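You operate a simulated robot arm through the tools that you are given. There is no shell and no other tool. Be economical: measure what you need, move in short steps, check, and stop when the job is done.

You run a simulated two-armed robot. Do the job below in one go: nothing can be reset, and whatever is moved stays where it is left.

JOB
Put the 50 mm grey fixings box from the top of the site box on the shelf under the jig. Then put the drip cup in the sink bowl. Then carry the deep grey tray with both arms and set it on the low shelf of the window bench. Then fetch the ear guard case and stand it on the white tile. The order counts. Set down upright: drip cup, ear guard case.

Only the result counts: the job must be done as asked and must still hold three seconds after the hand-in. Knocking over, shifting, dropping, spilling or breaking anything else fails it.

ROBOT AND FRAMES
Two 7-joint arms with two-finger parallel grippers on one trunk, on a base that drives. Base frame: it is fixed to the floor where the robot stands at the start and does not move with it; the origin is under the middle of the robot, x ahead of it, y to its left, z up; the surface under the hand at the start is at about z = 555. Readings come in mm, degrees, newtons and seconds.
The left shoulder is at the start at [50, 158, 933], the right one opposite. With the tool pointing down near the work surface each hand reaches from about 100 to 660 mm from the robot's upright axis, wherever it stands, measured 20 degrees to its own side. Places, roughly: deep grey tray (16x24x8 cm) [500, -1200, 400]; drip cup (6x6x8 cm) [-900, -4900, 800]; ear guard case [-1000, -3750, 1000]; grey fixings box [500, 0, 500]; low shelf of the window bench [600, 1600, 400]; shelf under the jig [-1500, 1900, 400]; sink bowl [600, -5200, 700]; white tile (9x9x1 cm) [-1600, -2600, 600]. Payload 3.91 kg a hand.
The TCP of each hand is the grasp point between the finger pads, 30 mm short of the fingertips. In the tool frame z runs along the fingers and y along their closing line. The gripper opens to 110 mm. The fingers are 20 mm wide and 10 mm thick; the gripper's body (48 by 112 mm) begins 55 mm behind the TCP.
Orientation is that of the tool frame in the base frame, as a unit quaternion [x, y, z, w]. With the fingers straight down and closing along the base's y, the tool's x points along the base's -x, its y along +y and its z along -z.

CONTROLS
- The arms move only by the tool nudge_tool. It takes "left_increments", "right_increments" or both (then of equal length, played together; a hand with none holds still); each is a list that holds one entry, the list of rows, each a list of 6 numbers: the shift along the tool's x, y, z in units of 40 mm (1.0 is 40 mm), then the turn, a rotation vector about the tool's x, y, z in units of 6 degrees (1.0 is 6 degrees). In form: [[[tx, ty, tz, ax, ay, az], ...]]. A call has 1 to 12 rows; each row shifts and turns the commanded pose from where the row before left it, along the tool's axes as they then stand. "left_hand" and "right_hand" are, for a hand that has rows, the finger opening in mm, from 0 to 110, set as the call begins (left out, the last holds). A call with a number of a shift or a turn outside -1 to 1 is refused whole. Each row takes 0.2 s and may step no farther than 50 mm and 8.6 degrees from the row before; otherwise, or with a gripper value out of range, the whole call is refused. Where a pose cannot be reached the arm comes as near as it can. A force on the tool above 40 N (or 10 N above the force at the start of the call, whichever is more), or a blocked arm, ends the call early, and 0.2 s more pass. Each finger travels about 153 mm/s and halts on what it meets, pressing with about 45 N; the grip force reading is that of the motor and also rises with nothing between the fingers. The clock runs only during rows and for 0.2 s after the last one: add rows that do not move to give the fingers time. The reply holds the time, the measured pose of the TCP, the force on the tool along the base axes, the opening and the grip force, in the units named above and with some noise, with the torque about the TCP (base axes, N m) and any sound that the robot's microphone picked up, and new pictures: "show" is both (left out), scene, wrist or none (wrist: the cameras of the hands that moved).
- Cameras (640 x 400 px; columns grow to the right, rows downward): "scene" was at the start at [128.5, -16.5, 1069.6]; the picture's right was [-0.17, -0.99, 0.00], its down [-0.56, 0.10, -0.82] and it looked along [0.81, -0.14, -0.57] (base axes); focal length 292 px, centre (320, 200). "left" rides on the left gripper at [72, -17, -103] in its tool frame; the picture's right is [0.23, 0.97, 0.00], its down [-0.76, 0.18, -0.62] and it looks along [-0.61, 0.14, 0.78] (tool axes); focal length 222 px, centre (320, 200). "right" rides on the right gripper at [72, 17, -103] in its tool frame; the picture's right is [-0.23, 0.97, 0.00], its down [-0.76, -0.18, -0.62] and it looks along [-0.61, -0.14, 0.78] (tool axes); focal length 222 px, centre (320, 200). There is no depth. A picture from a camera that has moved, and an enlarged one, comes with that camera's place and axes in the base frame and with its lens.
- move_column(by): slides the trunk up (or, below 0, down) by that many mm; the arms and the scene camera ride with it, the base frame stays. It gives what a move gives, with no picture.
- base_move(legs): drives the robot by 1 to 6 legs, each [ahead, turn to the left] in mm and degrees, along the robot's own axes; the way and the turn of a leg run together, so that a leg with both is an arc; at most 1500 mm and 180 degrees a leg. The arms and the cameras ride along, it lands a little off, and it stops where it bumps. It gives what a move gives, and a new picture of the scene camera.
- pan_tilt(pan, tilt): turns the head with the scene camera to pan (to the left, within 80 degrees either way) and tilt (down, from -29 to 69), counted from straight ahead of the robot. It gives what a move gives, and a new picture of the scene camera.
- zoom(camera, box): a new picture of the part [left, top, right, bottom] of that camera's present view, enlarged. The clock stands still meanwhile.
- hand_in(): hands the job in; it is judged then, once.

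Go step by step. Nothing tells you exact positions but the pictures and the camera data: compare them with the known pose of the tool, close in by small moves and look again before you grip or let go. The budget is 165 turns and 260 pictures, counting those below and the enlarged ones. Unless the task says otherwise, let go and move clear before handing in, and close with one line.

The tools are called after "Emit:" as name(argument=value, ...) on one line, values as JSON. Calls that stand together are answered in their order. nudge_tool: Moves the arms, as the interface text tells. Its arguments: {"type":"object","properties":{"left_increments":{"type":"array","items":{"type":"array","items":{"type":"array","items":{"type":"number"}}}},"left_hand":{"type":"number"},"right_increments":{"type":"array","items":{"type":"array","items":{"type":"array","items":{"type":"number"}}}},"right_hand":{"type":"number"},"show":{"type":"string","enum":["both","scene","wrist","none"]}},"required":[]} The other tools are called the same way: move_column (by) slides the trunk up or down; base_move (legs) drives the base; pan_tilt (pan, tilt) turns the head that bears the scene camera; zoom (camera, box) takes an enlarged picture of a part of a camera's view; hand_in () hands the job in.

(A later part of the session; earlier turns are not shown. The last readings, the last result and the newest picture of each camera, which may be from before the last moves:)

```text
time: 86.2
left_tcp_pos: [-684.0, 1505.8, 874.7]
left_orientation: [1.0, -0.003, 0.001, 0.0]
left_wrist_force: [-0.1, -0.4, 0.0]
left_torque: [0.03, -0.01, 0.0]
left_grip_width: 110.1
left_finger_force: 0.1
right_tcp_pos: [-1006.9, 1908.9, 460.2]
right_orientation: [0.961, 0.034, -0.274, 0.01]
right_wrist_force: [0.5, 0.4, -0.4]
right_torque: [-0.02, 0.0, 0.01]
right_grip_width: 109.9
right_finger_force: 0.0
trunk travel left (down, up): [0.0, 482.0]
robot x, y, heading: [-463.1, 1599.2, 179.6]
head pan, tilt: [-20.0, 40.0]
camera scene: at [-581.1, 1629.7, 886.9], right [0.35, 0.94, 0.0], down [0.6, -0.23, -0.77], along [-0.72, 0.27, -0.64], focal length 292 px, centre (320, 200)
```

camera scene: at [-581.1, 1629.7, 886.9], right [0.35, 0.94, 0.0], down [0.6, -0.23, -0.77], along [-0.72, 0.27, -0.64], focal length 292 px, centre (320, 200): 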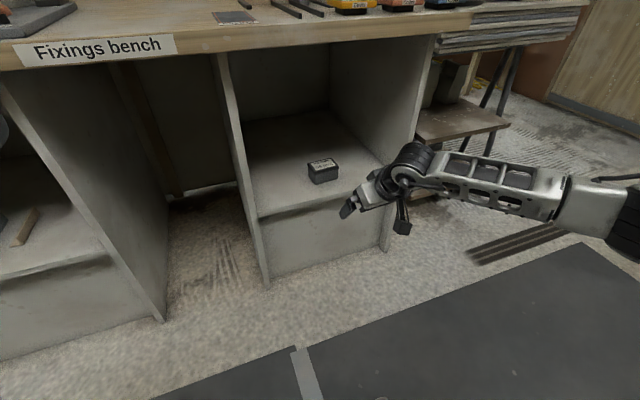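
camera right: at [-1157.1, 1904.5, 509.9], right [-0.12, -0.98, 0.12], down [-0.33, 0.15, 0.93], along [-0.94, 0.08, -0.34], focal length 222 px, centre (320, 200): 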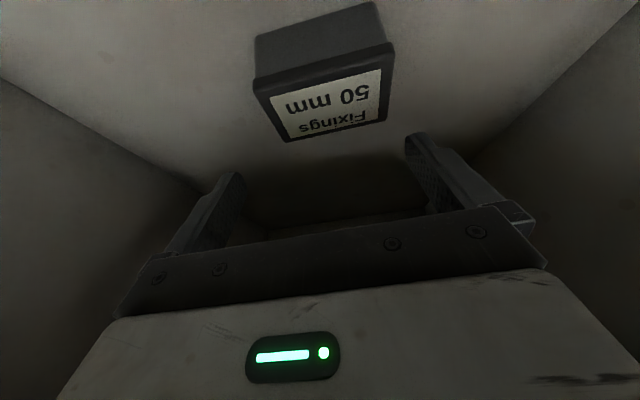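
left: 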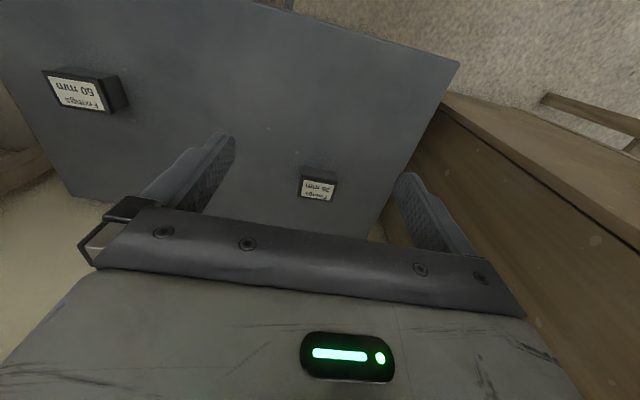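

The fixings box is on the shelf. Now I raise the trunk and fold the right arm, then go to look for the drip cup.

Emit:
move_column(by=175)

Emit:
nudge_tool(right_increments=[[[0.2, 0, -0.86, 0, 0, 0], [0.2, 0, -0.86, 0, 0, 0], [0.2, 0, -0.86, 0, 0, 0], [0.2, 0, -0.86, 0, 0, 0], [0.2, 0, -0.86, 0, 0, 0], [0.2, 0, -0.86, 0, 0, 0], [0.2, 0, -0.86, 0, 0, 0], [0.2, 0, -0.86, 0, 0, 0], [0.2, 0, -0.86, 0, 0, 0], [0.2, 0, -0.86, 0, 0, 0], [0, 0, 0, 0.4, 0, 0.636]]], show="none")

Emit:
nudge_tool(right_increments=[[[0, 0, 0, 0, 0.9, 0], [0, 0, 0, 0, 0.9, 0], [0, 0, 0, 0, 0.9, 0], [0, 0, 0, 0, 0.9, 0], [0, 0, 0, 0, 0.9, 0], [0, 0, 0, 0, 0.83, 0]]], show="none")

Emit:
pan_tilt(pan=0, tilt=20)

```text
time: 88.1
left_tcp_pos: [-684.7, 1506.1, 1049.0]
left_orientation: [1.0, -0.002, 0.0, 0.0]
left_wrist_force: [-0.2, 0.1, 0.2]
left_torque: [0.01, 0.02, 0.02]
left_grip_width: 110.1
left_finger_force: 0.0
right_tcp_pos: [-1007.4, 1908.9, 633.9]
right_orientation: [0.961, 0.034, -0.274, 0.01]
right_wrist_force: [0.2, 0.6, 0.3]
right_torque: [0.0, 0.0, -0.01]
right_grip_width: 110.2
right_finger_force: 0.1
trunk travel left (down, up): [-175.0, 307.0]
robot x, y, heading: [-461.5, 1602.2, 179.3]
head pan, tilt: [-20.0, 40.0]
```

```text
time: 90.5
left_tcp_pos: [-684.5, 1506.2, 1049.5]
left_orientation: [1.0, -0.003, 0.0, 0.0]
left_wrist_force: [-0.1, -0.2, -0.2]
left_torque: [-0.02, 0.04, 0.02]
left_grip_width: 109.9
left_finger_force: 0.1
right_tcp_pos: [-763.9, 1930.5, 889.2]
right_orientation: [0.962, -0.003, -0.274, -0.001]
right_wrist_force: [-0.5, -0.4, 0.5]
right_torque: [-0.01, -0.01, -0.03]
right_grip_width: 110.2
right_finger_force: 0.1
right hand out of reach, approached as far as the arm can: row 10, 11
trunk travel left (down, up): [-175.0, 307.0]
robot x, y, heading: [-466.4, 1604.0, 179.5]
head pan, tilt: [-20.0, 40.0]
```

```text
time: 91.9
left_tcp_pos: [-684.6, 1505.8, 1049.1]
left_orientation: [1.0, -0.003, -0.001, 0.0]
left_wrist_force: [-0.4, 0.8, 0.1]
left_torque: [0.02, 0.03, 0.01]
left_grip_width: 109.7
left_finger_force: 0.1
right_tcp_pos: [-763.5, 1930.7, 887.6]
right_orientation: [1.0, -0.003, 0.001, 0.001]
right_wrist_force: [-0.5, -0.6, 0.2]
right_torque: [-0.04, 0.02, 0.05]
right_grip_width: 110.3
right_finger_force: 0.1
trunk travel left (down, up): [-175.0, 307.0]
robot x, y, heading: [-465.2, 1598.8, 179.5]
head pan, tilt: [-20.0, 40.0]
```

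```text
time: 92.8
left_tcp_pos: [-683.4, 1506.2, 1048.8]
left_orientation: [1.0, -0.005, 0.0, 0.001]
left_wrist_force: [3.2, -6.3, 2.6]
left_torque: [0.83, 0.03, -0.66]
left_grip_width: 109.9
left_finger_force: 0.0
right_tcp_pos: [-762.8, 1930.8, 888.3]
right_orientation: [1.0, -0.004, 0.0, 0.001]
right_wrist_force: [0.3, -0.3, -0.1]
right_torque: [0.01, -0.02, 0.01]
right_grip_width: 110.0
right_finger_force: 0.0
trunk travel left (down, up): [-175.0, 307.0]
robot x, y, heading: [-463.2, 1597.4, 179.6]
head pan, tilt: [0.0, 20.0]
camera scene: at [-594.5, 1601.8, 1092.7], right [0.02, 1.0, 0.0], down [0.35, -0.01, -0.94], along [-0.94, 0.02, -0.35], focal length 292 px, centre (320, 200)
```

scene: 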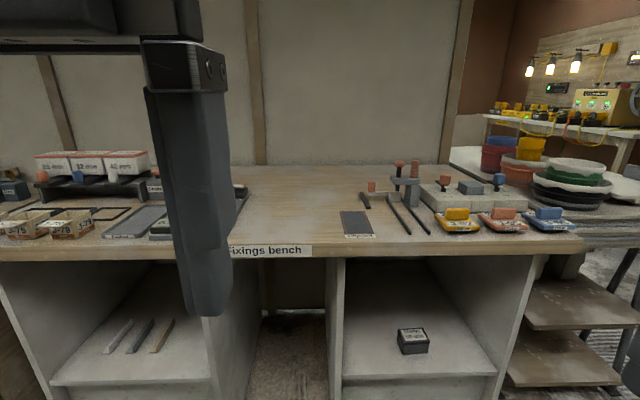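

The head brushed the left gripper, so I move that hand out and down a little. Then I drive down the aisle and corridor toward the cup.

Emit:
nudge_tool(left_increments=[[[-0.2, 0.7, 0.5, 0, 0, 0], [-0.2, 0.7, 0.5, 0, 0, 0], [-0.2, 0.7, 0.5, 0, 0, 0], [-0.2, 0.7, 0.5, 0, 0, 0], [-0.2, 0.7, 0.5, 0, 0, 0], [0, 0, 0.5, 0, 0, 0], [0, 0, 0.5, 0, 0, 0]]], show="none")

Emit:
base_move(legs=[[0, 91.5], [1500, 0], [1500, 0]])

```text
time: 94.4
left_tcp_pos: [-725.5, 1366.8, 909.5]
left_orientation: [1.0, -0.003, 0.0, -0.001]
left_wrist_force: [-0.1, -0.2, -0.3]
left_torque: [0.05, -0.01, -0.01]
left_grip_width: 110.1
left_finger_force: 0.2
right_tcp_pos: [-763.6, 1930.7, 889.9]
right_orientation: [1.0, -0.003, 0.0, 0.0]
right_wrist_force: [-0.1, -0.1, 0.2]
right_torque: [0.01, 0.01, 0.0]
right_grip_width: 110.1
right_finger_force: 0.0
trunk travel left (down, up): [-175.0, 307.0]
robot x, y, heading: [-463.4, 1603.7, 179.5]
head pan, tilt: [0.0, 20.0]
```

```text
time: 112.6
left_tcp_pos: [-219.2, -1640.4, 908.6]
left_orientation: [0.709, 0.706, 0.0, 0.0]
left_wrist_force: [0.2, 0.5, 0.1]
left_torque: [-0.01, 0.0, 0.0]
left_grip_width: 109.8
left_finger_force: 0.1
right_tcp_pos: [-784.4, -1681.4, 890.0]
right_orientation: [0.708, 0.706, 0.0, 0.0]
right_wrist_force: [-0.5, -0.7, 1.3]
right_torque: [0.02, 0.0, 0.05]
right_grip_width: 109.9
right_finger_force: 0.1
trunk travel left (down, up): [-175.0, 307.0]
robot x, y, heading: [-457.9, -1383.2, -90.7]
head pan, tilt: [0.0, 20.0]
camera scene: at [-454.2, -1514.0, 1093.3], right [-1.0, 0.01, 0.0], down [0.0, 0.34, -0.94], along [-0.01, -0.94, -0.34], focal length 292 px, centre (320, 200)
```

scene: 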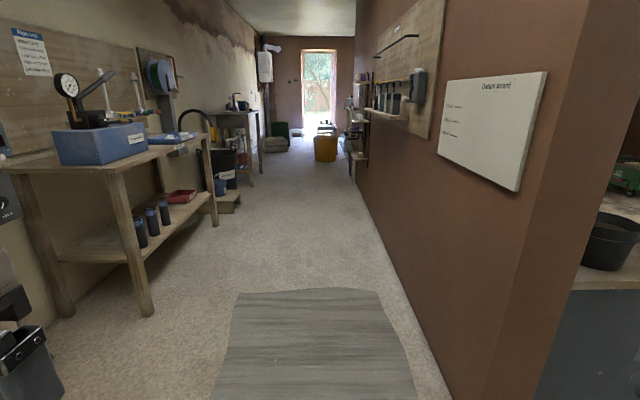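

The corridor is clear, with the right wall at x about -940. I steer slightly left and drive on 3 m.

Emit:
base_move(legs=[[0, 4], [1500, 0], [1300, 0]])

Emit:
pan_tilt(pan=-45, tilt=25)

Emit:
pan_tilt(pan=45, tilt=25)

```text
time: 119.7
left_tcp_pos: [-128.0, -3042.5, 910.9]
left_orientation: [0.69, 0.724, -0.001, 0.0]
left_wrist_force: [-0.5, -0.2, -0.3]
left_torque: [0.04, -0.01, 0.0]
left_grip_width: 110.0
left_finger_force: 0.0
right_tcp_pos: [-688.3, -3112.2, 890.7]
right_orientation: [0.691, 0.723, -0.001, 0.004]
right_wrist_force: [0.5, 0.0, -0.1]
right_torque: [-0.02, 0.01, 0.01]
right_grip_width: 109.7
right_finger_force: 0.0
trunk travel left (down, up): [-175.0, 307.0]
robot x, y, heading: [-376.0, -2795.3, -87.3]
head pan, tilt: [0.0, 20.0]
stopped in leg 2: the robot was blocked; the commanded pose is now the measured one
camera scene: at [-367.8, -2927.7, 1093.7], right [-1.0, -0.04, 0.0], down [-0.01, 0.34, -0.94], along [0.04, -0.94, -0.34], focal length 292 px, centre (320, 200)
```

scene: 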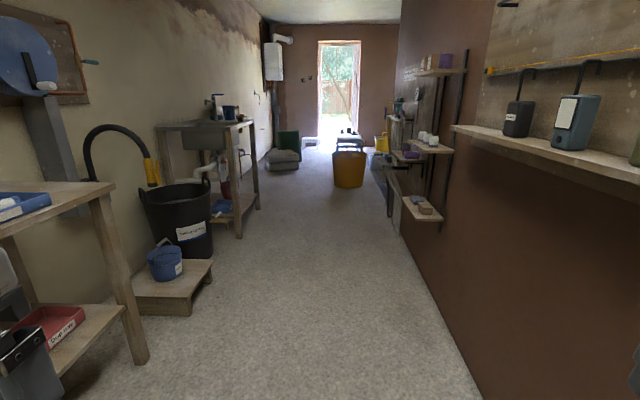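

```text
time: 120.8
left_tcp_pos: [-127.7, -3042.4, 910.6]
left_orientation: [0.69, 0.724, -0.002, 0.0]
left_wrist_force: [0.6, -0.1, -0.5]
left_torque: [-0.01, 0.03, 0.03]
left_grip_width: 110.1
left_finger_force: 0.2
right_tcp_pos: [-689.8, -3111.9, 889.1]
right_orientation: [0.692, 0.722, 0.0, 0.004]
right_wrist_force: [0.1, -0.8, -0.3]
right_torque: [0.02, -0.01, 0.0]
right_grip_width: 110.0
right_finger_force: 0.0
trunk travel left (down, up): [-175.0, 307.0]
robot x, y, heading: [-372.9, -2795.1, -87.5]
head pan, tilt: [-45.0, 25.0]
camera scene: at [-434.0, -2902.1, 1085.6], right [-0.74, 0.68, 0.0], down [0.28, 0.31, -0.91], along [-0.61, -0.67, -0.42], focal length 292 px, centre (320, 200)
```

scene: 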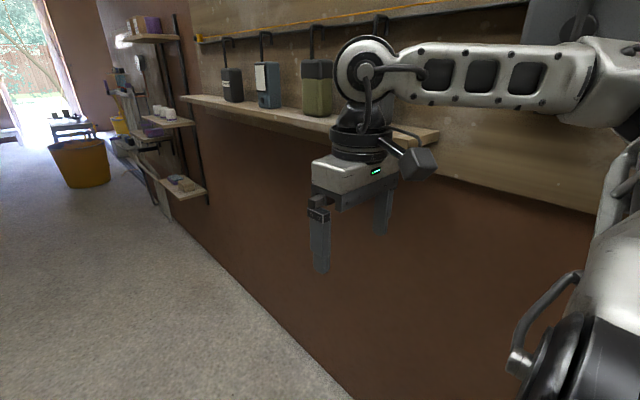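

```text
time: 122.4
left_tcp_pos: [-127.5, -3042.4, 910.3]
left_orientation: [0.689, 0.725, -0.001, 0.001]
left_wrist_force: [-1.0, -0.6, -0.2]
left_torque: [-0.02, 0.01, -0.02]
left_grip_width: 109.8
left_finger_force: 0.1
right_tcp_pos: [-689.6, -3112.0, 890.3]
right_orientation: [0.691, 0.723, 0.0, 0.003]
right_wrist_force: [1.0, -0.3, -0.5]
right_torque: [-0.04, 0.03, 0.0]
right_grip_width: 109.8
right_finger_force: 0.2
trunk travel left (down, up): [-175.0, 307.0]
robot x, y, heading: [-376.0, -2793.4, -87.1]
head pan, tilt: [45.0, 25.0]
camera scene: at [-303.7, -2896.4, 1085.4], right [-0.68, -0.74, 0.0], down [-0.31, 0.28, -0.91], along [0.67, -0.61, -0.42], focal length 292 px, centre (320, 200)
```

scene: 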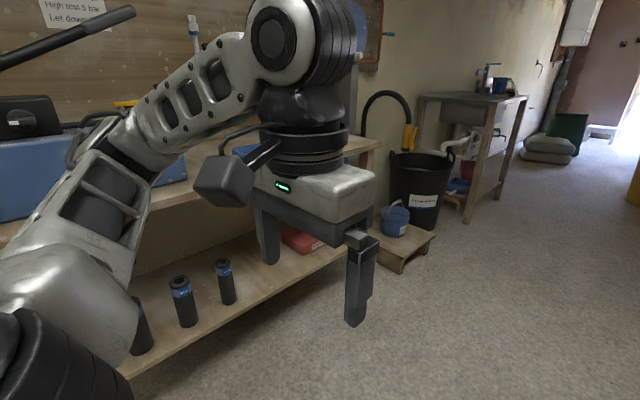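

The right arm touched the end of the wall shelf (nothing moved). I back off, pull the right hand inward, and take a lane further left (x about -200).

Emit:
base_move(legs=[[-200, 0]])

Emit:
nudge_tool(right_increments=[[[0, 0.8, 0.3, 0, 0, 0], [0, 0.8, 0.3, 0, 0, 0], [0, 0.8, 0.3, 0, 0, 0], [0, 0.8, 0.3, 0, 0, 0]]], show="none")

Emit:
pan_tilt(pan=0, tilt=25)

Emit:
base_move(legs=[[0, 17.5], [580, 0], [0, -19.5], [800, 0]])

```text
time: 124.0
left_tcp_pos: [-137.7, -2846.2, 908.1]
left_orientation: [0.689, 0.725, 0.0, 0.0]
left_wrist_force: [0.0, 0.1, -0.5]
left_torque: [-0.05, 0.01, 0.05]
left_grip_width: 110.2
left_finger_force: 0.0
right_tcp_pos: [-699.3, -2915.7, 888.6]
right_orientation: [0.691, 0.723, 0.001, 0.003]
right_wrist_force: [0.1, -0.3, 0.5]
right_torque: [-0.01, -0.01, -0.02]
right_grip_width: 110.1
right_finger_force: 0.0
trunk travel left (down, up): [-175.0, 307.0]
robot x, y, heading: [-385.6, -2600.4, -87.8]
head pan, tilt: [45.0, 25.0]
camera scene: at [-313.2, -2700.9, 1085.2], right [-0.68, -0.74, 0.0], down [-0.31, 0.29, -0.91], along [0.67, -0.61, -0.42], focal length 292 px, centre (320, 200)
```

scene: 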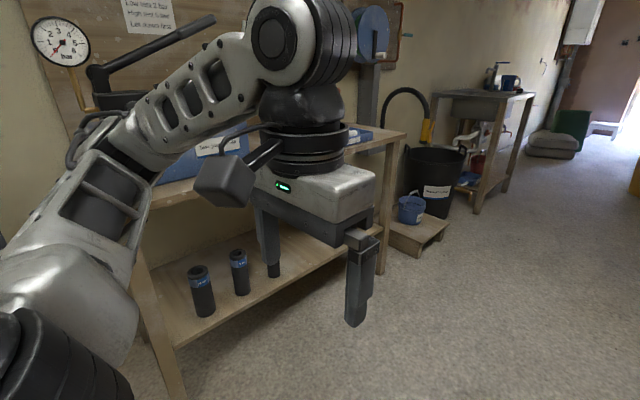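

```text
time: 125.0
left_tcp_pos: [-135.7, -2845.7, 909.1]
left_orientation: [0.69, 0.724, 0.0, -0.001]
left_wrist_force: [0.2, -0.6, -0.3]
left_torque: [-0.03, 0.0, -0.03]
left_grip_width: 110.0
left_finger_force: 0.1
right_tcp_pos: [-569.5, -2909.9, 840.5]
right_orientation: [0.691, 0.723, 0.002, 0.002]
right_wrist_force: [0.7, 0.3, 0.1]
right_torque: [-0.03, -0.01, 0.01]
right_grip_width: 110.1
right_finger_force: 0.1
trunk travel left (down, up): [-175.0, 307.0]
robot x, y, heading: [-383.9, -2598.4, -87.9]
head pan, tilt: [45.0, 25.0]
```

```text
time: 126.1
left_tcp_pos: [-137.8, -2845.3, 908.9]
left_orientation: [0.689, 0.725, -0.001, 0.0]
left_wrist_force: [0.2, 0.3, 0.4]
left_torque: [-0.04, 0.01, 0.02]
left_grip_width: 109.9
left_finger_force: 0.0
right_tcp_pos: [-570.4, -2911.1, 842.3]
right_orientation: [0.691, 0.723, 0.001, 0.003]
right_wrist_force: [-0.3, 0.0, 0.1]
right_torque: [-0.01, -0.01, -0.02]
right_grip_width: 110.0
right_finger_force: 0.0
trunk travel left (down, up): [-175.0, 307.0]
robot x, y, heading: [-385.0, -2595.5, -87.5]
head pan, tilt: [0.0, 25.0]
camera scene: at [-377.0, -2730.7, 1085.2], right [-1.0, -0.04, 0.0], down [-0.02, 0.42, -0.91], along [0.04, -0.91, -0.42], focal length 292 px, centre (320, 200)
```

scene: 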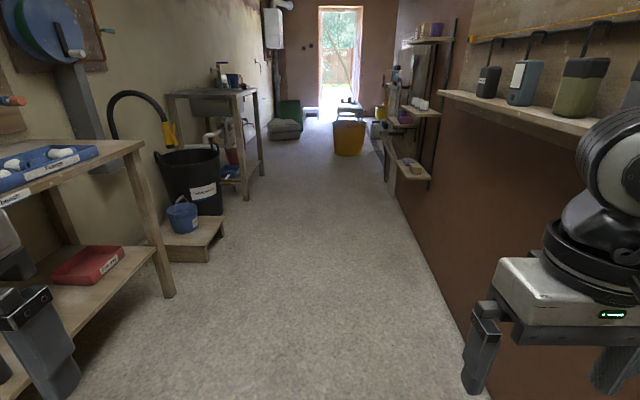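

```text
time: 135.3
left_tcp_pos: [68.8, -4192.3, 908.6]
left_orientation: [0.699, 0.715, -0.001, 0.0]
left_wrist_force: [0.3, -0.4, 0.0]
left_torque: [-0.02, 0.03, 0.02]
left_grip_width: 109.8
left_finger_force: 0.2
right_tcp_pos: [-367.6, -4244.9, 841.3]
right_orientation: [0.701, 0.713, 0.001, 0.002]
right_wrist_force: [0.3, -0.1, -0.1]
right_torque: [0.0, -0.01, 0.0]
right_grip_width: 110.3
right_finger_force: 0.1
trunk travel left (down, up): [-175.0, 307.0]
robot x, y, heading: [-171.1, -3936.0, -88.9]
head pan, tilt: [0.0, 25.0]
camera scene: at [-169.0, -4070.3, 1085.2], right [-1.0, -0.02, 0.0], down [-0.01, 0.42, -0.91], along [0.02, -0.91, -0.42], focal length 292 px, centre (320, 200)
```

scene: 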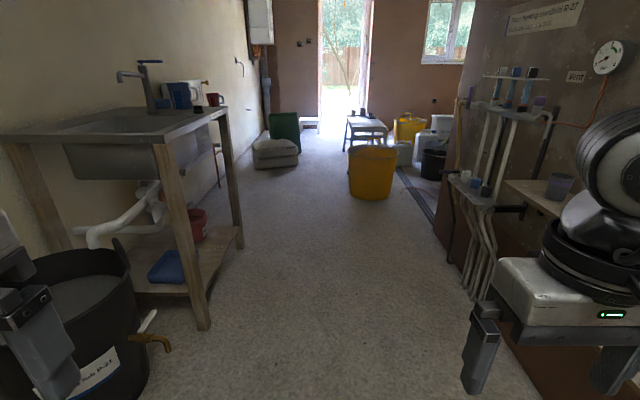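

I see the sink on the left and a cup on a small wall shelf at the right. I zoom on both.

Emit:
zoom(camera="scene", box=[440, 50, 640, 250])

Emit:
zoom(camera="scene", box=[0, 40, 260, 200])

```text
2.00 times, centred on (540, 150) of scene
camera zoom: at [-169.0, -4070.3, 1085.2], right [-1.0, -0.02, 0.0], down [-0.01, 0.42, -0.91], along [0.02, -0.91, -0.42], focal length 584 px, centre (-120, 300)
```

zoom: 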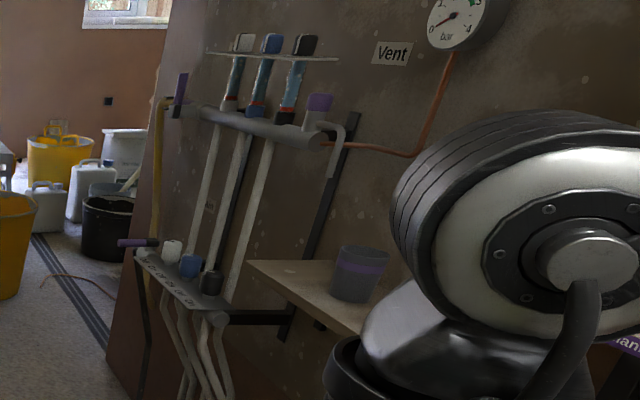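

```text
2.46 times, centred on (130, 120) of scene
camera zoom: at [-169.0, -4070.3, 1085.2], right [-1.0, -0.02, 0.0], down [-0.01, 0.42, -0.91], along [0.02, -0.91, -0.42], focal length 719 px, centre (788, 397)
```

zoom: 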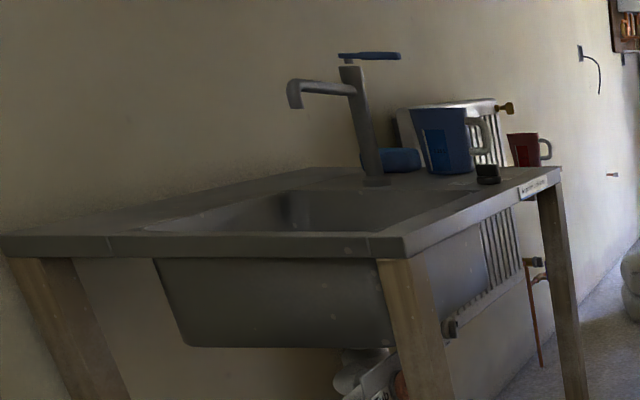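

The grey cup with the purple band stands on a wall shelf under a drain pipe near (-775, -4790, 800). I drive level with it and face the wall.

Emit:
base_move(legs=[[0, -9], [880, 0], [0, -82]])

Emit:
pan_tilt(pan=0, tilt=35)

```text
time: 144.2
left_tcp_pos: [-556.9, -5047.9, 908.4]
left_orientation: [1.0, 0.004, 0.0, 0.0]
left_wrist_force: [0.0, 0.0, 0.3]
left_torque: [-0.05, 0.0, -0.01]
left_grip_width: 110.0
left_finger_force: 0.1
right_tcp_pos: [-603.7, -4612.7, 841.6]
right_orientation: [1.0, 0.003, -0.001, 0.002]
right_wrist_force: [-0.6, 0.3, 0.7]
right_torque: [0.0, -0.02, 0.01]
right_grip_width: 110.1
right_finger_force: 0.1
trunk travel left (down, up): [-175.0, 307.0]
robot x, y, heading: [-297.7, -4812.0, -179.7]
head pan, tilt: [0.0, 25.0]
camera scene: at [-428.1, -4813.0, 1085.2], right [0.0, 1.0, 0.0], down [0.42, 0.0, -0.91], along [-0.91, 0.0, -0.42], focal length 292 px, centre (320, 200)
```

scene: 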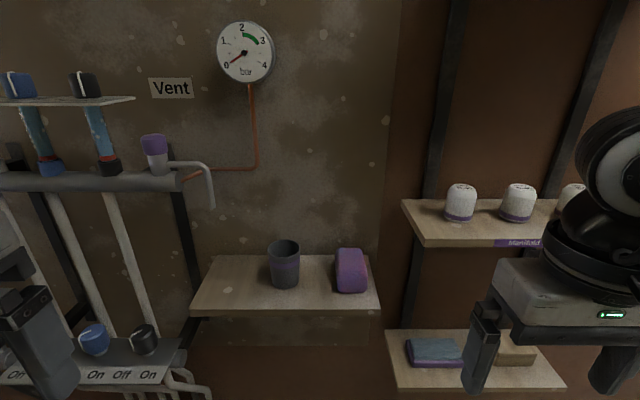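

```text
time: 144.9
left_tcp_pos: [-557.5, -5049.1, 909.7]
left_orientation: [1.0, 0.004, 0.0, 0.0]
left_wrist_force: [0.4, 0.1, -0.7]
left_torque: [0.01, 0.0, 0.0]
left_grip_width: 110.1
left_finger_force: 0.0
right_tcp_pos: [-603.6, -4612.9, 841.1]
right_orientation: [1.0, 0.002, 0.0, 0.003]
right_wrist_force: [0.2, 0.2, 0.9]
right_torque: [0.02, 0.01, 0.01]
right_grip_width: 110.1
right_finger_force: 0.2
trunk travel left (down, up): [-175.0, 307.0]
robot x, y, heading: [-299.6, -4816.8, -179.6]
head pan, tilt: [0.0, 35.0]
camera scene: at [-424.1, -4813.0, 1069.5], right [0.0, 1.0, 0.0], down [0.57, 0.0, -0.82], along [-0.82, 0.0, -0.57], focal length 292 px, centre (320, 200)
```

scene: 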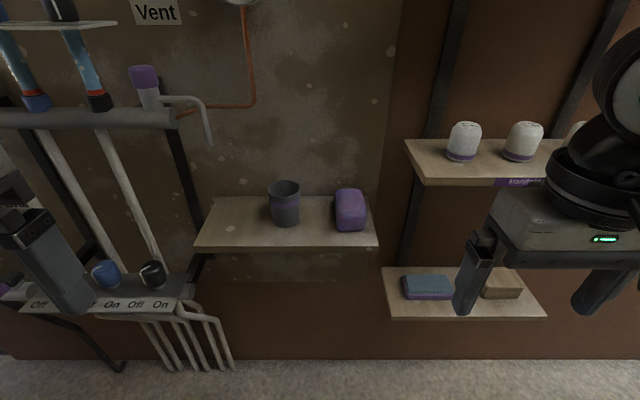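

The cup is at about (-859, -4878), base z about 712, rim about 792, with a purple sponge 50 mm beside it. I drive in 60 mm and bring the left hand over the cup.

Emit:
base_move(legs=[[60, 0]])

Emit:
nudge_tool(left_increments=[[[-0.75, -0.535, 0.185, 0, 0, 0], [-0.75, -0.535, 0.185, 0, 0, 0], [-0.75, -0.535, 0.185, 0, 0, 0], [-0.75, -0.535, 0.185, 0, 0, 0], [-0.75, -0.535, 0.185, 0, 0, 0], [-0.75, -0.535, 0.185, 0, 0, 0], [-0.75, -0.535, 0.185, 0, 0, 0]]], left_hand=90)

```text
time: 145.8
left_tcp_pos: [-616.5, -5049.6, 908.3]
left_orientation: [1.0, 0.006, 0.0, 0.0]
left_wrist_force: [0.3, 0.5, 0.4]
left_torque: [0.0, 0.03, 0.03]
left_grip_width: 109.8
left_finger_force: 0.1
right_tcp_pos: [-664.1, -4613.0, 842.0]
right_orientation: [1.0, 0.003, -0.001, 0.003]
right_wrist_force: [-0.6, 0.0, 0.2]
right_torque: [-0.03, 0.0, -0.01]
right_grip_width: 110.0
right_finger_force: 0.1
trunk travel left (down, up): [-175.0, 307.0]
robot x, y, heading: [-360.5, -4809.7, -179.9]
head pan, tilt: [0.0, 35.0]
camera scene: at [-484.1, -4813.3, 1069.4], right [0.0, 1.0, 0.0], down [0.57, 0.0, -0.82], along [-0.82, 0.0, -0.57], focal length 292 px, centre (320, 200)
```

scene: 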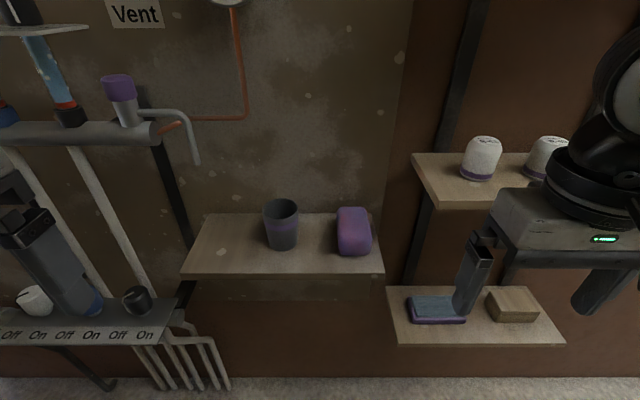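

```text
time: 147.4
left_tcp_pos: [-828.4, -4900.4, 858.1]
left_orientation: [1.0, 0.005, 0.0, 0.0]
left_wrist_force: [1.0, 0.6, -0.6]
left_torque: [0.0, -0.01, 0.02]
left_grip_width: 90.1
left_finger_force: 0.0
right_tcp_pos: [-662.9, -4613.1, 841.9]
right_orientation: [1.0, 0.003, -0.001, 0.003]
right_wrist_force: [-0.3, 0.8, -0.5]
right_torque: [0.02, -0.03, 0.01]
right_grip_width: 110.2
right_finger_force: 0.0
trunk travel left (down, up): [-175.0, 307.0]
robot x, y, heading: [-359.2, -4811.2, -179.6]
head pan, tilt: [0.0, 35.0]
camera scene: at [-484.1, -4813.2, 1069.5], right [0.0, 1.0, 0.0], down [0.57, 0.0, -0.82], along [-0.82, 0.0, -0.57], focal length 292 px, centre (320, 200)
camera left: at [-755.7, -4883.5, 961.6], right [0.24, -0.97, 0.0], down [-0.76, -0.18, 0.62], along [-0.61, -0.15, -0.78], focal length 222 px, centre (320, 200)
```

scene: 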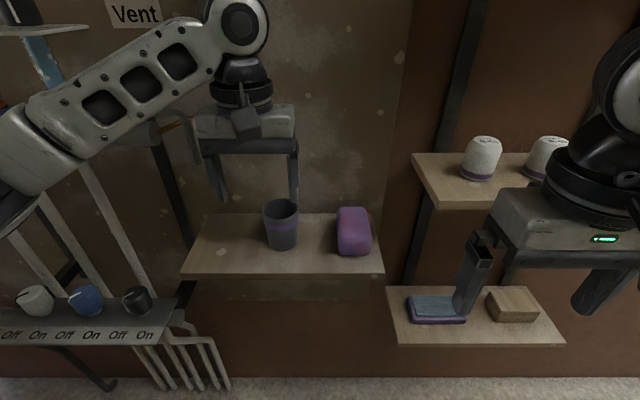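
left: 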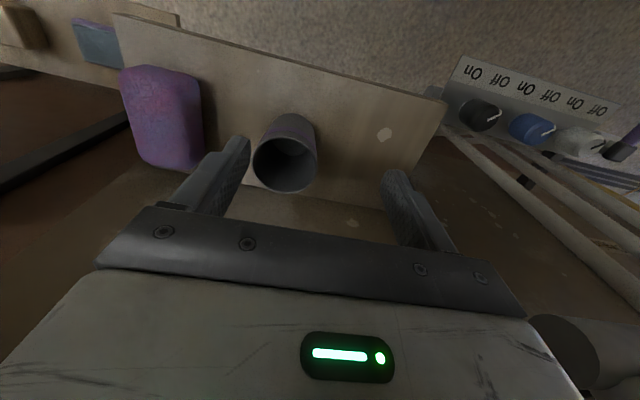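

The wrist view agrees: cup at about (-858, -4877). I centre over it and then lower to grip height.

Emit:
nudge_tool(left_increments=[[[-0.765, -0.585, 0, 0, 0, 0], [0, 0, 0, 0, 0, 0], [0, 0, 0.7, 0, 0, 0]]], show="wrist")

```text
time: 148.2
left_tcp_pos: [-858.3, -4877.3, 829.1]
left_orientation: [1.0, 0.004, 0.0, 0.0]
left_wrist_force: [0.0, 0.4, -0.1]
left_torque: [-0.01, 0.04, 0.01]
left_grip_width: 90.0
left_finger_force: 0.1
right_tcp_pos: [-663.6, -4613.4, 842.7]
right_orientation: [1.0, 0.002, -0.001, 0.002]
right_wrist_force: [-0.5, -0.8, 0.4]
right_torque: [-0.02, -0.02, -0.01]
right_grip_width: 109.7
right_finger_force: 0.0
trunk travel left (down, up): [-175.0, 307.0]
robot x, y, heading: [-355.6, -4807.1, -180.1]
head pan, tilt: [0.0, 35.0]
camera left: at [-785.7, -4861.2, 933.0], right [0.24, -0.97, 0.0], down [-0.76, -0.19, 0.62], along [-0.61, -0.15, -0.78], focal length 222 px, centre (320, 200)
```

left: 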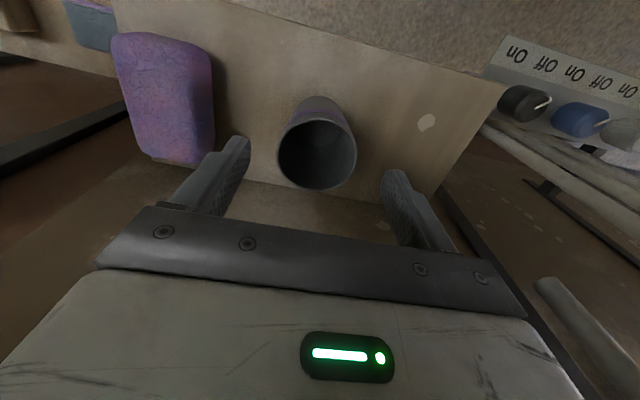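

Well centred. I lower to z 752 and close gently on the cup.

Emit:
nudge_tool(left_increments=[[[0, 0, 0.7, 0, 0, 0], [0, 0, 0.7, 0, 0, 0], [0, 0, 0.5, 0, 0, 0], [0, 0, 0, 0, 0, 0]]], show="wrist")

Emit:
nudge_tool(left_increments=[[[0, 0, 0, 0, 0, 0], [0, 0, 0, 0, 0, 0], [0, 0, 0, 0, 0, 0]]], left_hand=40, show="wrist")

```text
time: 149.2
left_tcp_pos: [-858.0, -4879.4, 753.5]
left_orientation: [1.0, 0.004, 0.0, -0.001]
left_wrist_force: [0.2, 0.3, 0.3]
left_torque: [0.0, 0.03, -0.01]
left_grip_width: 90.1
left_finger_force: 0.0
right_tcp_pos: [-663.0, -4613.3, 840.2]
right_orientation: [1.0, 0.003, 0.0, 0.003]
right_wrist_force: [-0.2, 0.5, 0.7]
right_torque: [-0.01, 0.0, 0.02]
right_grip_width: 110.2
right_finger_force: 0.1
trunk travel left (down, up): [-175.0, 307.0]
robot x, y, heading: [-357.1, -4809.5, -179.8]
head pan, tilt: [0.0, 35.0]
camera left: at [-786.3, -4861.1, 857.5], right [0.24, -0.97, 0.0], down [-0.76, -0.19, 0.62], along [-0.61, -0.15, -0.78], focal length 222 px, centre (320, 200)
```

left: 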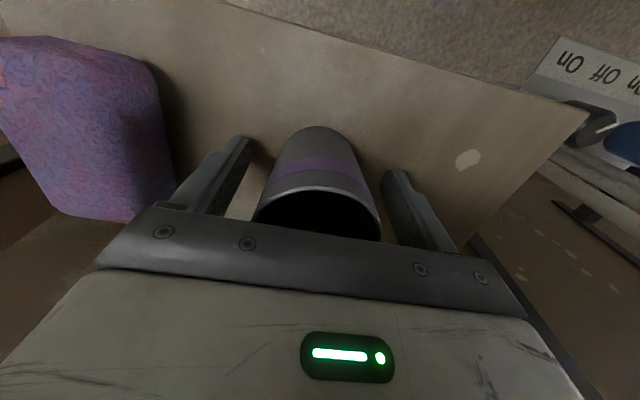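

```text
time: 150.0
left_tcp_pos: [-858.7, -4878.8, 754.8]
left_orientation: [1.0, 0.006, 0.0, -0.001]
left_wrist_force: [-0.3, 0.2, 0.3]
left_torque: [-0.03, -0.03, -0.03]
left_grip_width: 56.2
left_finger_force: 45.4
right_tcp_pos: [-662.7, -4612.2, 841.7]
right_orientation: [1.0, 0.003, 0.0, 0.004]
right_wrist_force: [1.1, 0.0, -0.2]
right_torque: [0.02, -0.02, 0.02]
right_grip_width: 110.1
right_finger_force: 0.1
trunk travel left (down, up): [-175.0, 307.0]
robot x, y, heading: [-355.7, -4811.0, -179.8]
head pan, tilt: [0.0, 35.0]
camera left: at [-786.3, -4861.0, 857.6], right [0.24, -0.97, 0.0], down [-0.76, -0.19, 0.62], along [-0.61, -0.15, -0.78], focal length 222 px, centre (320, 200)
```

left: 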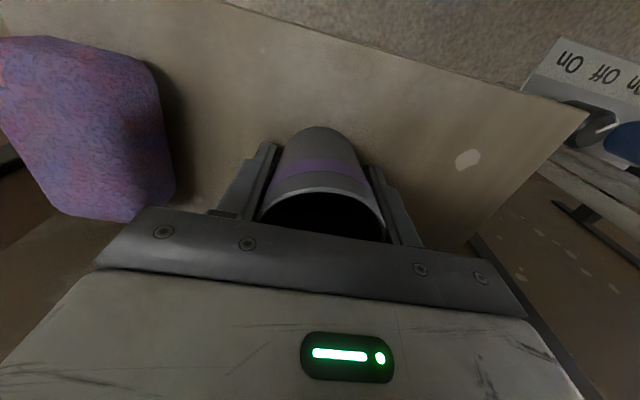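

Gripped at 56 mm. I lift slowly and draw back.

Emit:
nudge_tool(left_increments=[[[0, 0, -0.4, 0, 0, 0], [0, 0, -0.6, 0, 0, 0], [0, 0, -0.7, 0, 0, 0], [0, 0, -0.7, 0, 0, 0], [0, 0, -0.7, 0, 0, 0], [0, 0, -0.5, 0, 0, 0], [0.5, 0, 0, 0, 0, 0], [0.7, 0, 0, 0, 0, 0], [0.7, 0, 0, 0, 0, 0], [0.7, 0, 0, 0, 0, 0], [0.7, 0, 0, 0, 0, 0], [0.4, 0, 0, 0, 0, 0]]], show="both")

```text
time: 152.6
left_tcp_pos: [-709.4, -4878.2, 897.8]
left_orientation: [1.0, 0.005, 0.001, 0.0]
left_wrist_force: [0.0, 0.1, -0.6]
left_torque: [-0.03, 0.01, -0.01]
left_grip_width: 56.2
left_finger_force: 45.2
right_tcp_pos: [-662.6, -4614.4, 841.1]
right_orientation: [1.0, 0.002, -0.001, 0.003]
right_wrist_force: [-0.2, -0.5, -0.5]
right_torque: [0.01, 0.0, -0.03]
right_grip_width: 110.1
right_finger_force: 0.0
trunk travel left (down, up): [-175.0, 307.0]
robot x, y, heading: [-354.4, -4810.4, -179.5]
head pan, tilt: [0.0, 35.0]
camera scene: at [-484.1, -4813.3, 1069.5], right [0.0, 1.0, 0.0], down [0.57, 0.0, -0.82], along [-0.82, 0.0, -0.57], focal length 292 px, centre (320, 200)
camera left: at [-637.5, -4859.9, 1001.6], right [0.24, -0.97, 0.0], down [-0.76, -0.19, 0.62], along [-0.6, -0.15, -0.78], focal length 222 px, centre (320, 200)
```

scene: 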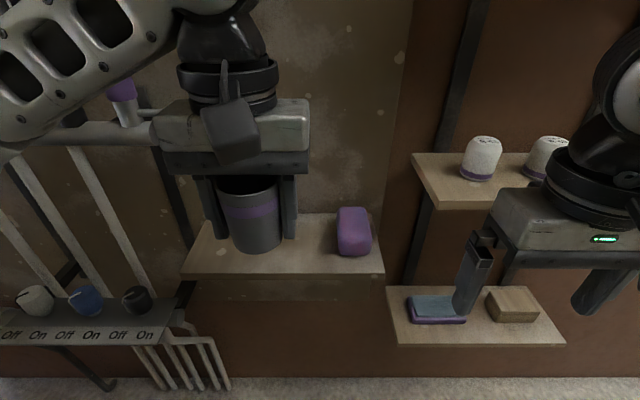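
left: 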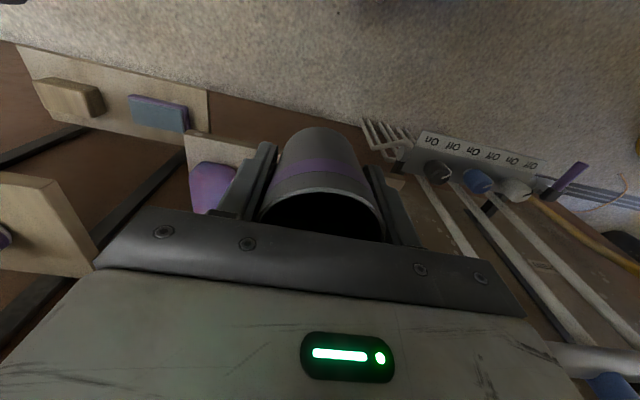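

The cup hangs upright. I raise the trunk, back off and swing round toward the sink.

Emit:
move_column(by=120)

Emit:
base_move(legs=[[-100, 0], [0, 90], [430, 0], [0, 90]])

Emit:
pan_tilt(pan=0, tilt=45)

```text
time: 154.1
left_tcp_pos: [-710.7, -4877.1, 1017.8]
left_orientation: [1.0, 0.006, -0.001, 0.0]
left_wrist_force: [0.8, -0.3, -1.3]
left_torque: [0.0, 0.02, -0.01]
left_grip_width: 56.2
left_finger_force: 45.3
right_tcp_pos: [-663.5, -4613.8, 961.1]
right_orientation: [1.0, 0.002, -0.001, 0.003]
right_wrist_force: [0.8, -0.1, 0.8]
right_torque: [0.03, -0.05, 0.0]
right_grip_width: 110.0
right_finger_force: 0.1
trunk travel left (down, up): [-295.0, 187.0]
robot x, y, heading: [-356.8, -4811.9, -180.0]
head pan, tilt: [0.0, 35.0]
```

```text
time: 165.2
left_tcp_pos: [105.8, -5174.1, 1017.4]
left_orientation: [-0.007, 1.0, 0.001, 0.0]
left_wrist_force: [0.6, 0.0, -0.2]
left_torque: [0.0, 0.0, 0.0]
left_grip_width: 56.2
left_finger_force: 45.4
right_tcp_pos: [59.5, -5439.2, 962.0]
right_orientation: [-0.004, 1.0, 0.002, 0.001]
right_wrist_force: [-0.1, -0.2, 0.3]
right_torque: [-0.02, -0.01, -0.01]
right_grip_width: 109.9
right_finger_force: 0.1
trunk travel left (down, up): [-295.0, 187.0]
robot x, y, heading: [-247.7, -5242.7, 0.4]
head pan, tilt: [0.0, 35.0]
camera scene: at [-116.8, -5241.2, 1189.5], right [0.01, -1.0, 0.0], down [-0.57, 0.0, -0.82], along [0.82, 0.01, -0.57], focal length 292 px, centre (320, 200)
```

scene: 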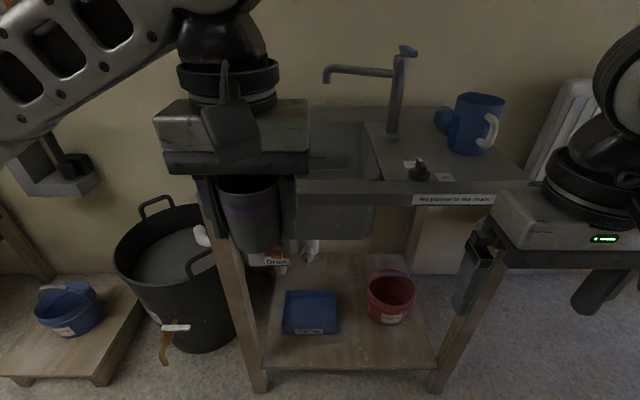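

```text
time: 165.9
left_tcp_pos: [105.5, -5172.9, 1018.9]
left_orientation: [-0.006, 1.0, 0.0, 0.0]
left_wrist_force: [-0.7, 0.2, 0.9]
left_torque: [-0.01, 0.02, 0.01]
left_grip_width: 56.3
left_finger_force: 45.2
right_tcp_pos: [59.5, -5438.7, 961.0]
right_orientation: [-0.004, 1.0, 0.002, 0.001]
right_wrist_force: [0.2, -0.1, -0.9]
right_torque: [-0.04, 0.0, 0.03]
right_grip_width: 109.7
right_finger_force: 0.0
trunk travel left (down, up): [-295.0, 187.0]
robot x, y, heading: [-250.1, -5241.2, 0.3]
head pan, tilt: [0.0, 45.0]
camera scene: at [-123.5, -5241.3, 1174.7], right [0.01, -1.0, 0.0], down [-0.71, 0.0, -0.71], along [0.71, 0.0, -0.71], focal length 292 px, centre (320, 200)
```

scene: 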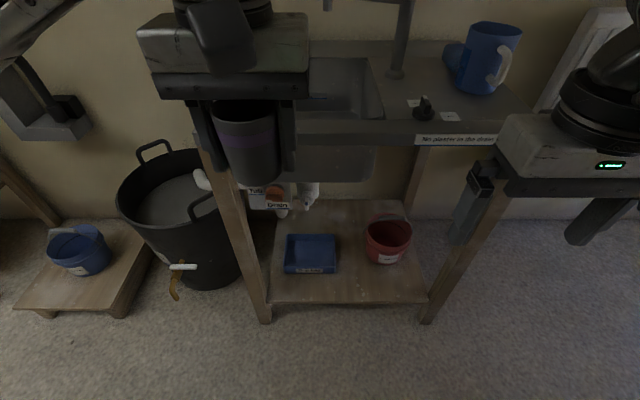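

The bowl is the left part of the sink unit (rim z about 867), with the tap spout over its right side near (640, -5257, 1018). I drive 250 mm closer and look into the bowl.

Emit:
base_move(legs=[[250, 0]])

Emit:
pan_tilt(pan=0, tilt=40)

Emit:
nudge_tool(left_increments=[[[0, 0, 0, 0, 0, 0]]], show="wrist")

```text
time: 167.7
left_tcp_pos: [356.2, -5171.6, 1016.5]
left_orientation: [-0.006, 1.0, 0.0, 0.0]
left_wrist_force: [0.3, -0.6, -0.3]
left_torque: [-0.02, 0.01, 0.0]
left_grip_width: 56.1
left_finger_force: 45.1
right_tcp_pos: [309.8, -5435.7, 961.9]
right_orientation: [-0.003, 1.0, 0.003, 0.001]
right_wrist_force: [0.3, 0.2, 0.3]
right_torque: [-0.02, 0.04, 0.03]
right_grip_width: 110.0
right_finger_force: 0.0
trunk travel left (down, up): [-295.0, 187.0]
robot x, y, heading: [0.4, -5238.0, 0.5]
head pan, tilt: [0.0, 45.0]
camera scene: at [126.4, -5239.8, 1174.6], right [0.01, -1.0, 0.0], down [-0.71, 0.0, -0.71], along [0.71, 0.0, -0.71], focal length 292 px, centre (320, 200)
```

scene: 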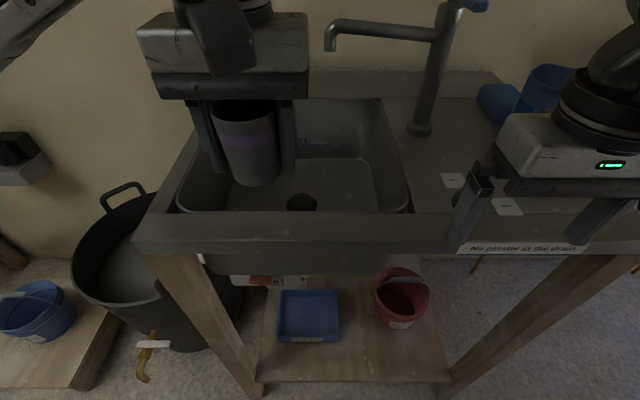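

```text
time: 168.4
left_tcp_pos: [356.6, -5171.8, 1017.5]
left_orientation: [-0.006, 1.0, 0.0, -0.001]
left_wrist_force: [0.0, 0.4, -0.4]
left_torque: [0.01, 0.01, 0.0]
left_grip_width: 56.2
left_finger_force: 45.0
right_tcp_pos: [309.8, -5437.6, 962.0]
right_orientation: [-0.003, 1.0, 0.003, 0.001]
right_wrist_force: [0.7, -0.3, 0.1]
right_torque: [0.0, 0.04, -0.01]
right_grip_width: 110.0
right_finger_force: 0.0
trunk travel left (down, up): [-295.0, 187.0]
robot x, y, heading: [2.8, -5238.9, 0.2]
head pan, tilt: [0.0, 40.0]
camera scene: at [129.9, -5239.8, 1181.9], right [0.01, -1.0, 0.0], down [-0.64, 0.0, -0.77], along [0.77, 0.0, -0.64], focal length 292 px, centre (320, 200)
```

scene: 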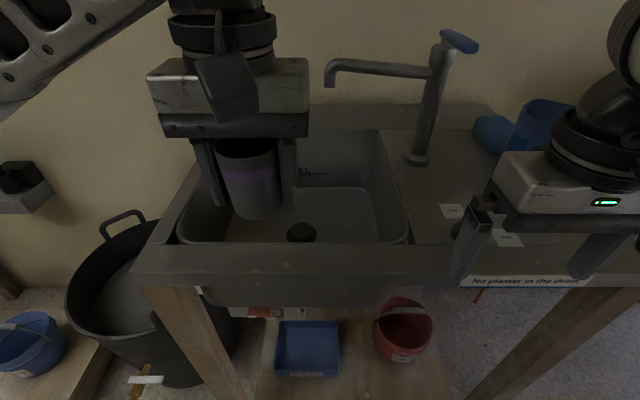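

```text
time: 168.8
left_tcp_pos: [354.7, -5171.0, 1018.0]
left_orientation: [-0.006, 1.0, 0.0, 0.0]
left_wrist_force: [0.6, 0.3, -1.0]
left_torque: [0.01, 0.02, 0.05]
left_grip_width: 56.2
left_finger_force: 45.2
right_tcp_pos: [309.8, -5436.9, 962.1]
right_orientation: [-0.003, 1.0, 0.003, 0.001]
right_wrist_force: [-0.3, -0.2, -0.3]
right_torque: [0.01, -0.02, 0.04]
right_grip_width: 109.7
right_finger_force: 0.0
trunk travel left (down, up): [-295.0, 187.0]
robot x, y, heading: [0.2, -5238.0, 0.5]
head pan, tilt: [0.0, 40.0]
camera left: at [283.5, -5190.4, 1121.6], right [-0.24, 0.97, 0.0], down [0.76, 0.19, 0.62], along [0.61, 0.15, -0.78], focal length 222 px, centre (320, 200)
```

left: 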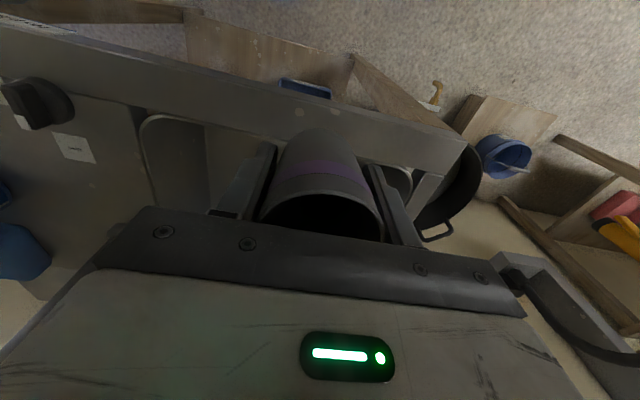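

The bowl opening spans x 407–748, y -5365…-5039, with the drain near (594, -5194). I take the cup over (540, -5145), clear of spout and drain.

Emit:
nudge_tool(left_increments=[[[-0.77, 0.108, 0, 0, 0, 0], [-0.77, 0.108, 0, 0, 0, 0], [-0.77, 0.108, 0, 0, 0, 0], [-0.77, 0.108, 0, 0, 0, 0], [-0.77, 0.108, 0, 0, 0, 0], [-0.77, 0.108, 0, 0, 0, 0], [0, 0, 0.5, 0, 0, 0], [0, 0, 0.7, 0, 0, 0], [0, 0, 0.7, 0, 0, 0]]])

```text
time: 170.8
left_tcp_pos: [539.2, -5145.1, 940.6]
left_orientation: [-0.006, 1.0, 0.001, 0.0]
left_wrist_force: [0.6, -0.9, -0.7]
left_torque: [-0.03, -0.01, 0.0]
left_grip_width: 56.2
left_finger_force: 44.3
right_tcp_pos: [308.5, -5437.3, 963.0]
right_orientation: [-0.003, 1.0, 0.002, 0.001]
right_wrist_force: [-0.4, -0.8, -1.1]
right_torque: [0.01, -0.02, 0.02]
right_grip_width: 109.8
right_finger_force: 0.0
trunk travel left (down, up): [-295.0, 187.0]
robot x, y, heading: [-0.4, -5237.3, 0.0]
head pan, tilt: [0.0, 40.0]
camera scene: at [130.0, -5239.8, 1181.9], right [0.01, -1.0, 0.0], down [-0.64, 0.0, -0.77], along [0.77, 0.0, -0.64], focal length 292 px, centre (320, 200)
camera left: at [467.6, -5162.4, 1045.5], right [-0.24, 0.97, 0.0], down [0.76, 0.19, 0.62], along [0.61, 0.15, -0.78], focal length 222 px, centre (320, 200)
```

scene: 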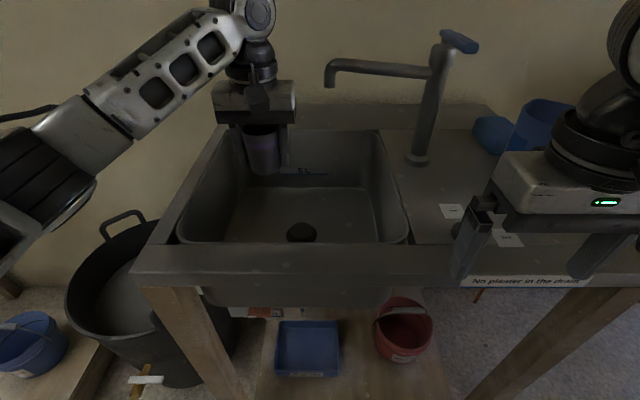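
left: 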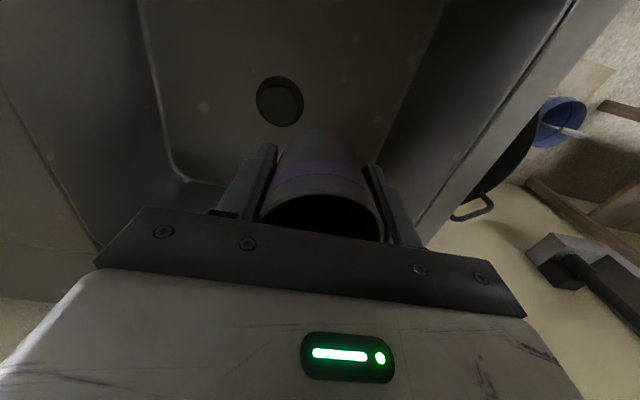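

The drain is about (570–594, -5196), so I shift the cup 17 mm further left and lower into the bowl.

Emit:
nudge_tool(left_increments=[[[0, 0.42, 0, 0, 0, 0], [0, 0, 0.75, 0, 0, 0], [0, 0, 0.75, 0, 0, 0], [0, 0, 0.75, 0, 0, 0], [0, 0, 0.75, 0, 0, 0], [0, 0, 0.4, 0, 0, 0]]])

```text
time: 172.2
left_tcp_pos: [538.5, -5126.9, 805.2]
left_orientation: [-0.006, 1.0, -0.001, 0.0]
left_wrist_force: [-0.5, -0.2, -0.2]
left_torque: [0.01, -0.04, 0.0]
left_grip_width: 56.6
left_finger_force: 45.2
right_tcp_pos: [308.8, -5435.9, 961.3]
right_orientation: [-0.003, 1.0, 0.003, 0.0]
right_wrist_force: [-0.4, -0.4, -0.2]
right_torque: [-0.02, -0.03, 0.0]
right_grip_width: 110.1
right_finger_force: 0.0
trunk travel left (down, up): [-295.0, 187.0]
robot x, y, heading: [2.7, -5238.1, 0.3]
head pan, tilt: [0.0, 40.0]
camera scene: at [129.9, -5239.8, 1181.9], right [0.01, -1.0, 0.0], down [-0.64, 0.0, -0.77], along [0.77, 0.0, -0.64], focal length 292 px, centre (320, 200)
camera left: at [467.6, -5144.9, 909.5], right [-0.24, 0.97, 0.0], down [0.76, 0.19, 0.62], along [0.61, 0.15, -0.78], focal length 222 px, centre (320, 200)
```

scene: 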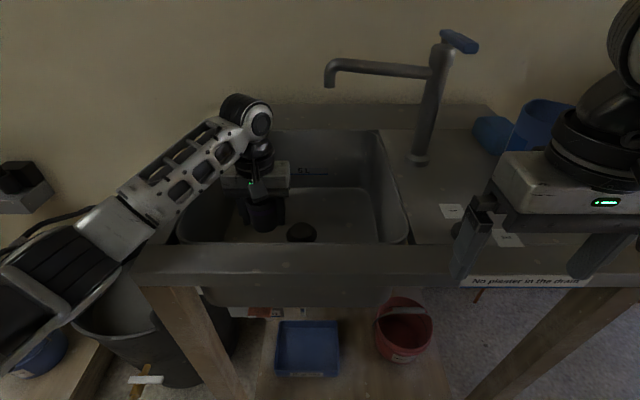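
left: 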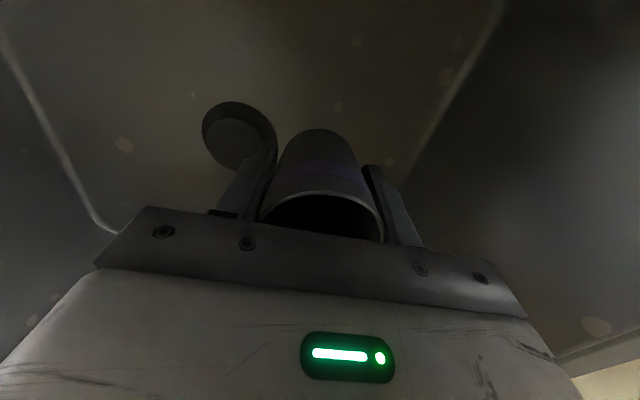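

The drain is clear of the cup's landing spot. I continue down gently until contact.

Emit:
nudge_tool(left_increments=[[[0, 0, 0.5, 0, 0, 0], [0, 0, 0.4, 0, 0, 0], [0, 0, 0.15, 0, 0, 0], [0, 0, 0.15, 0, 0, 0], [0, 0, 0.15, 0, 0, 0]]])

```text
time: 173.6
left_tcp_pos: [560.4, -5112.7, 786.8]
left_orientation: [-0.018, 0.999, 0.004, 0.038]
left_wrist_force: [-0.4, -0.2, 0.2]
left_torque: [0.01, -0.02, 0.0]
left_grip_width: 56.1
left_finger_force: 44.7
right_tcp_pos: [307.2, -5437.1, 960.5]
right_orientation: [-0.004, 1.0, 0.002, 0.002]
right_wrist_force: [0.0, -0.5, 0.5]
right_torque: [-0.01, -0.01, -0.01]
right_grip_width: 110.0
right_finger_force: 0.0
trunk travel left (down, up): [-295.0, 187.0]
robot x, y, heading: [3.7, -5239.3, 0.6]
head pan, tilt: [0.0, 40.0]
stopped in row 5 (left hand): the arm was blocked; the commanded pose is now the measured one
camera scene: at [126.6, -5239.2, 1179.5], right [0.01, -1.0, 0.0], down [-0.64, 0.0, -0.77], along [0.77, 0.01, -0.64], focal length 292 px, centre (320, 200)
camera left: at [481.6, -5133.5, 884.5], right [-0.26, 0.96, -0.01], down [0.7, 0.2, 0.68], along [0.66, 0.17, -0.73], focal length 222 px, centre (320, 200)
```

scene: 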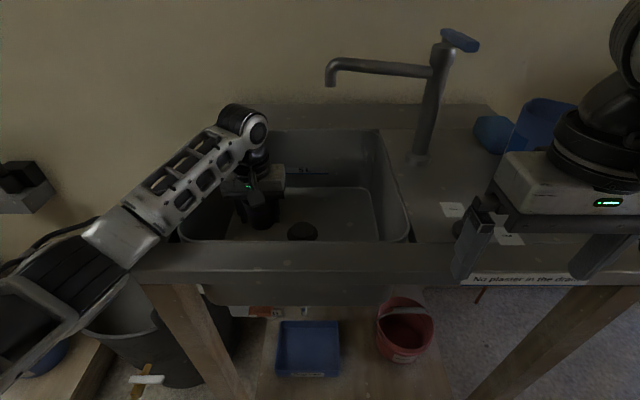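
left: 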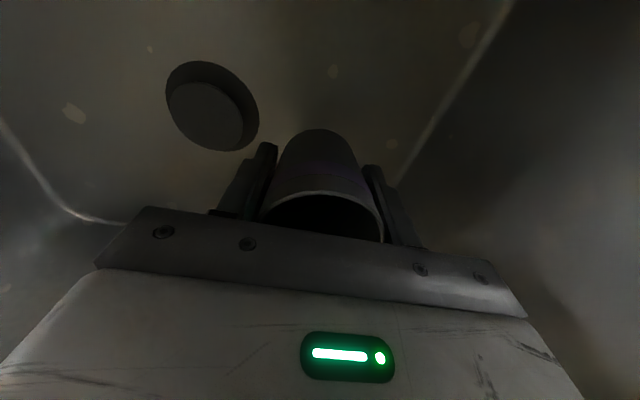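

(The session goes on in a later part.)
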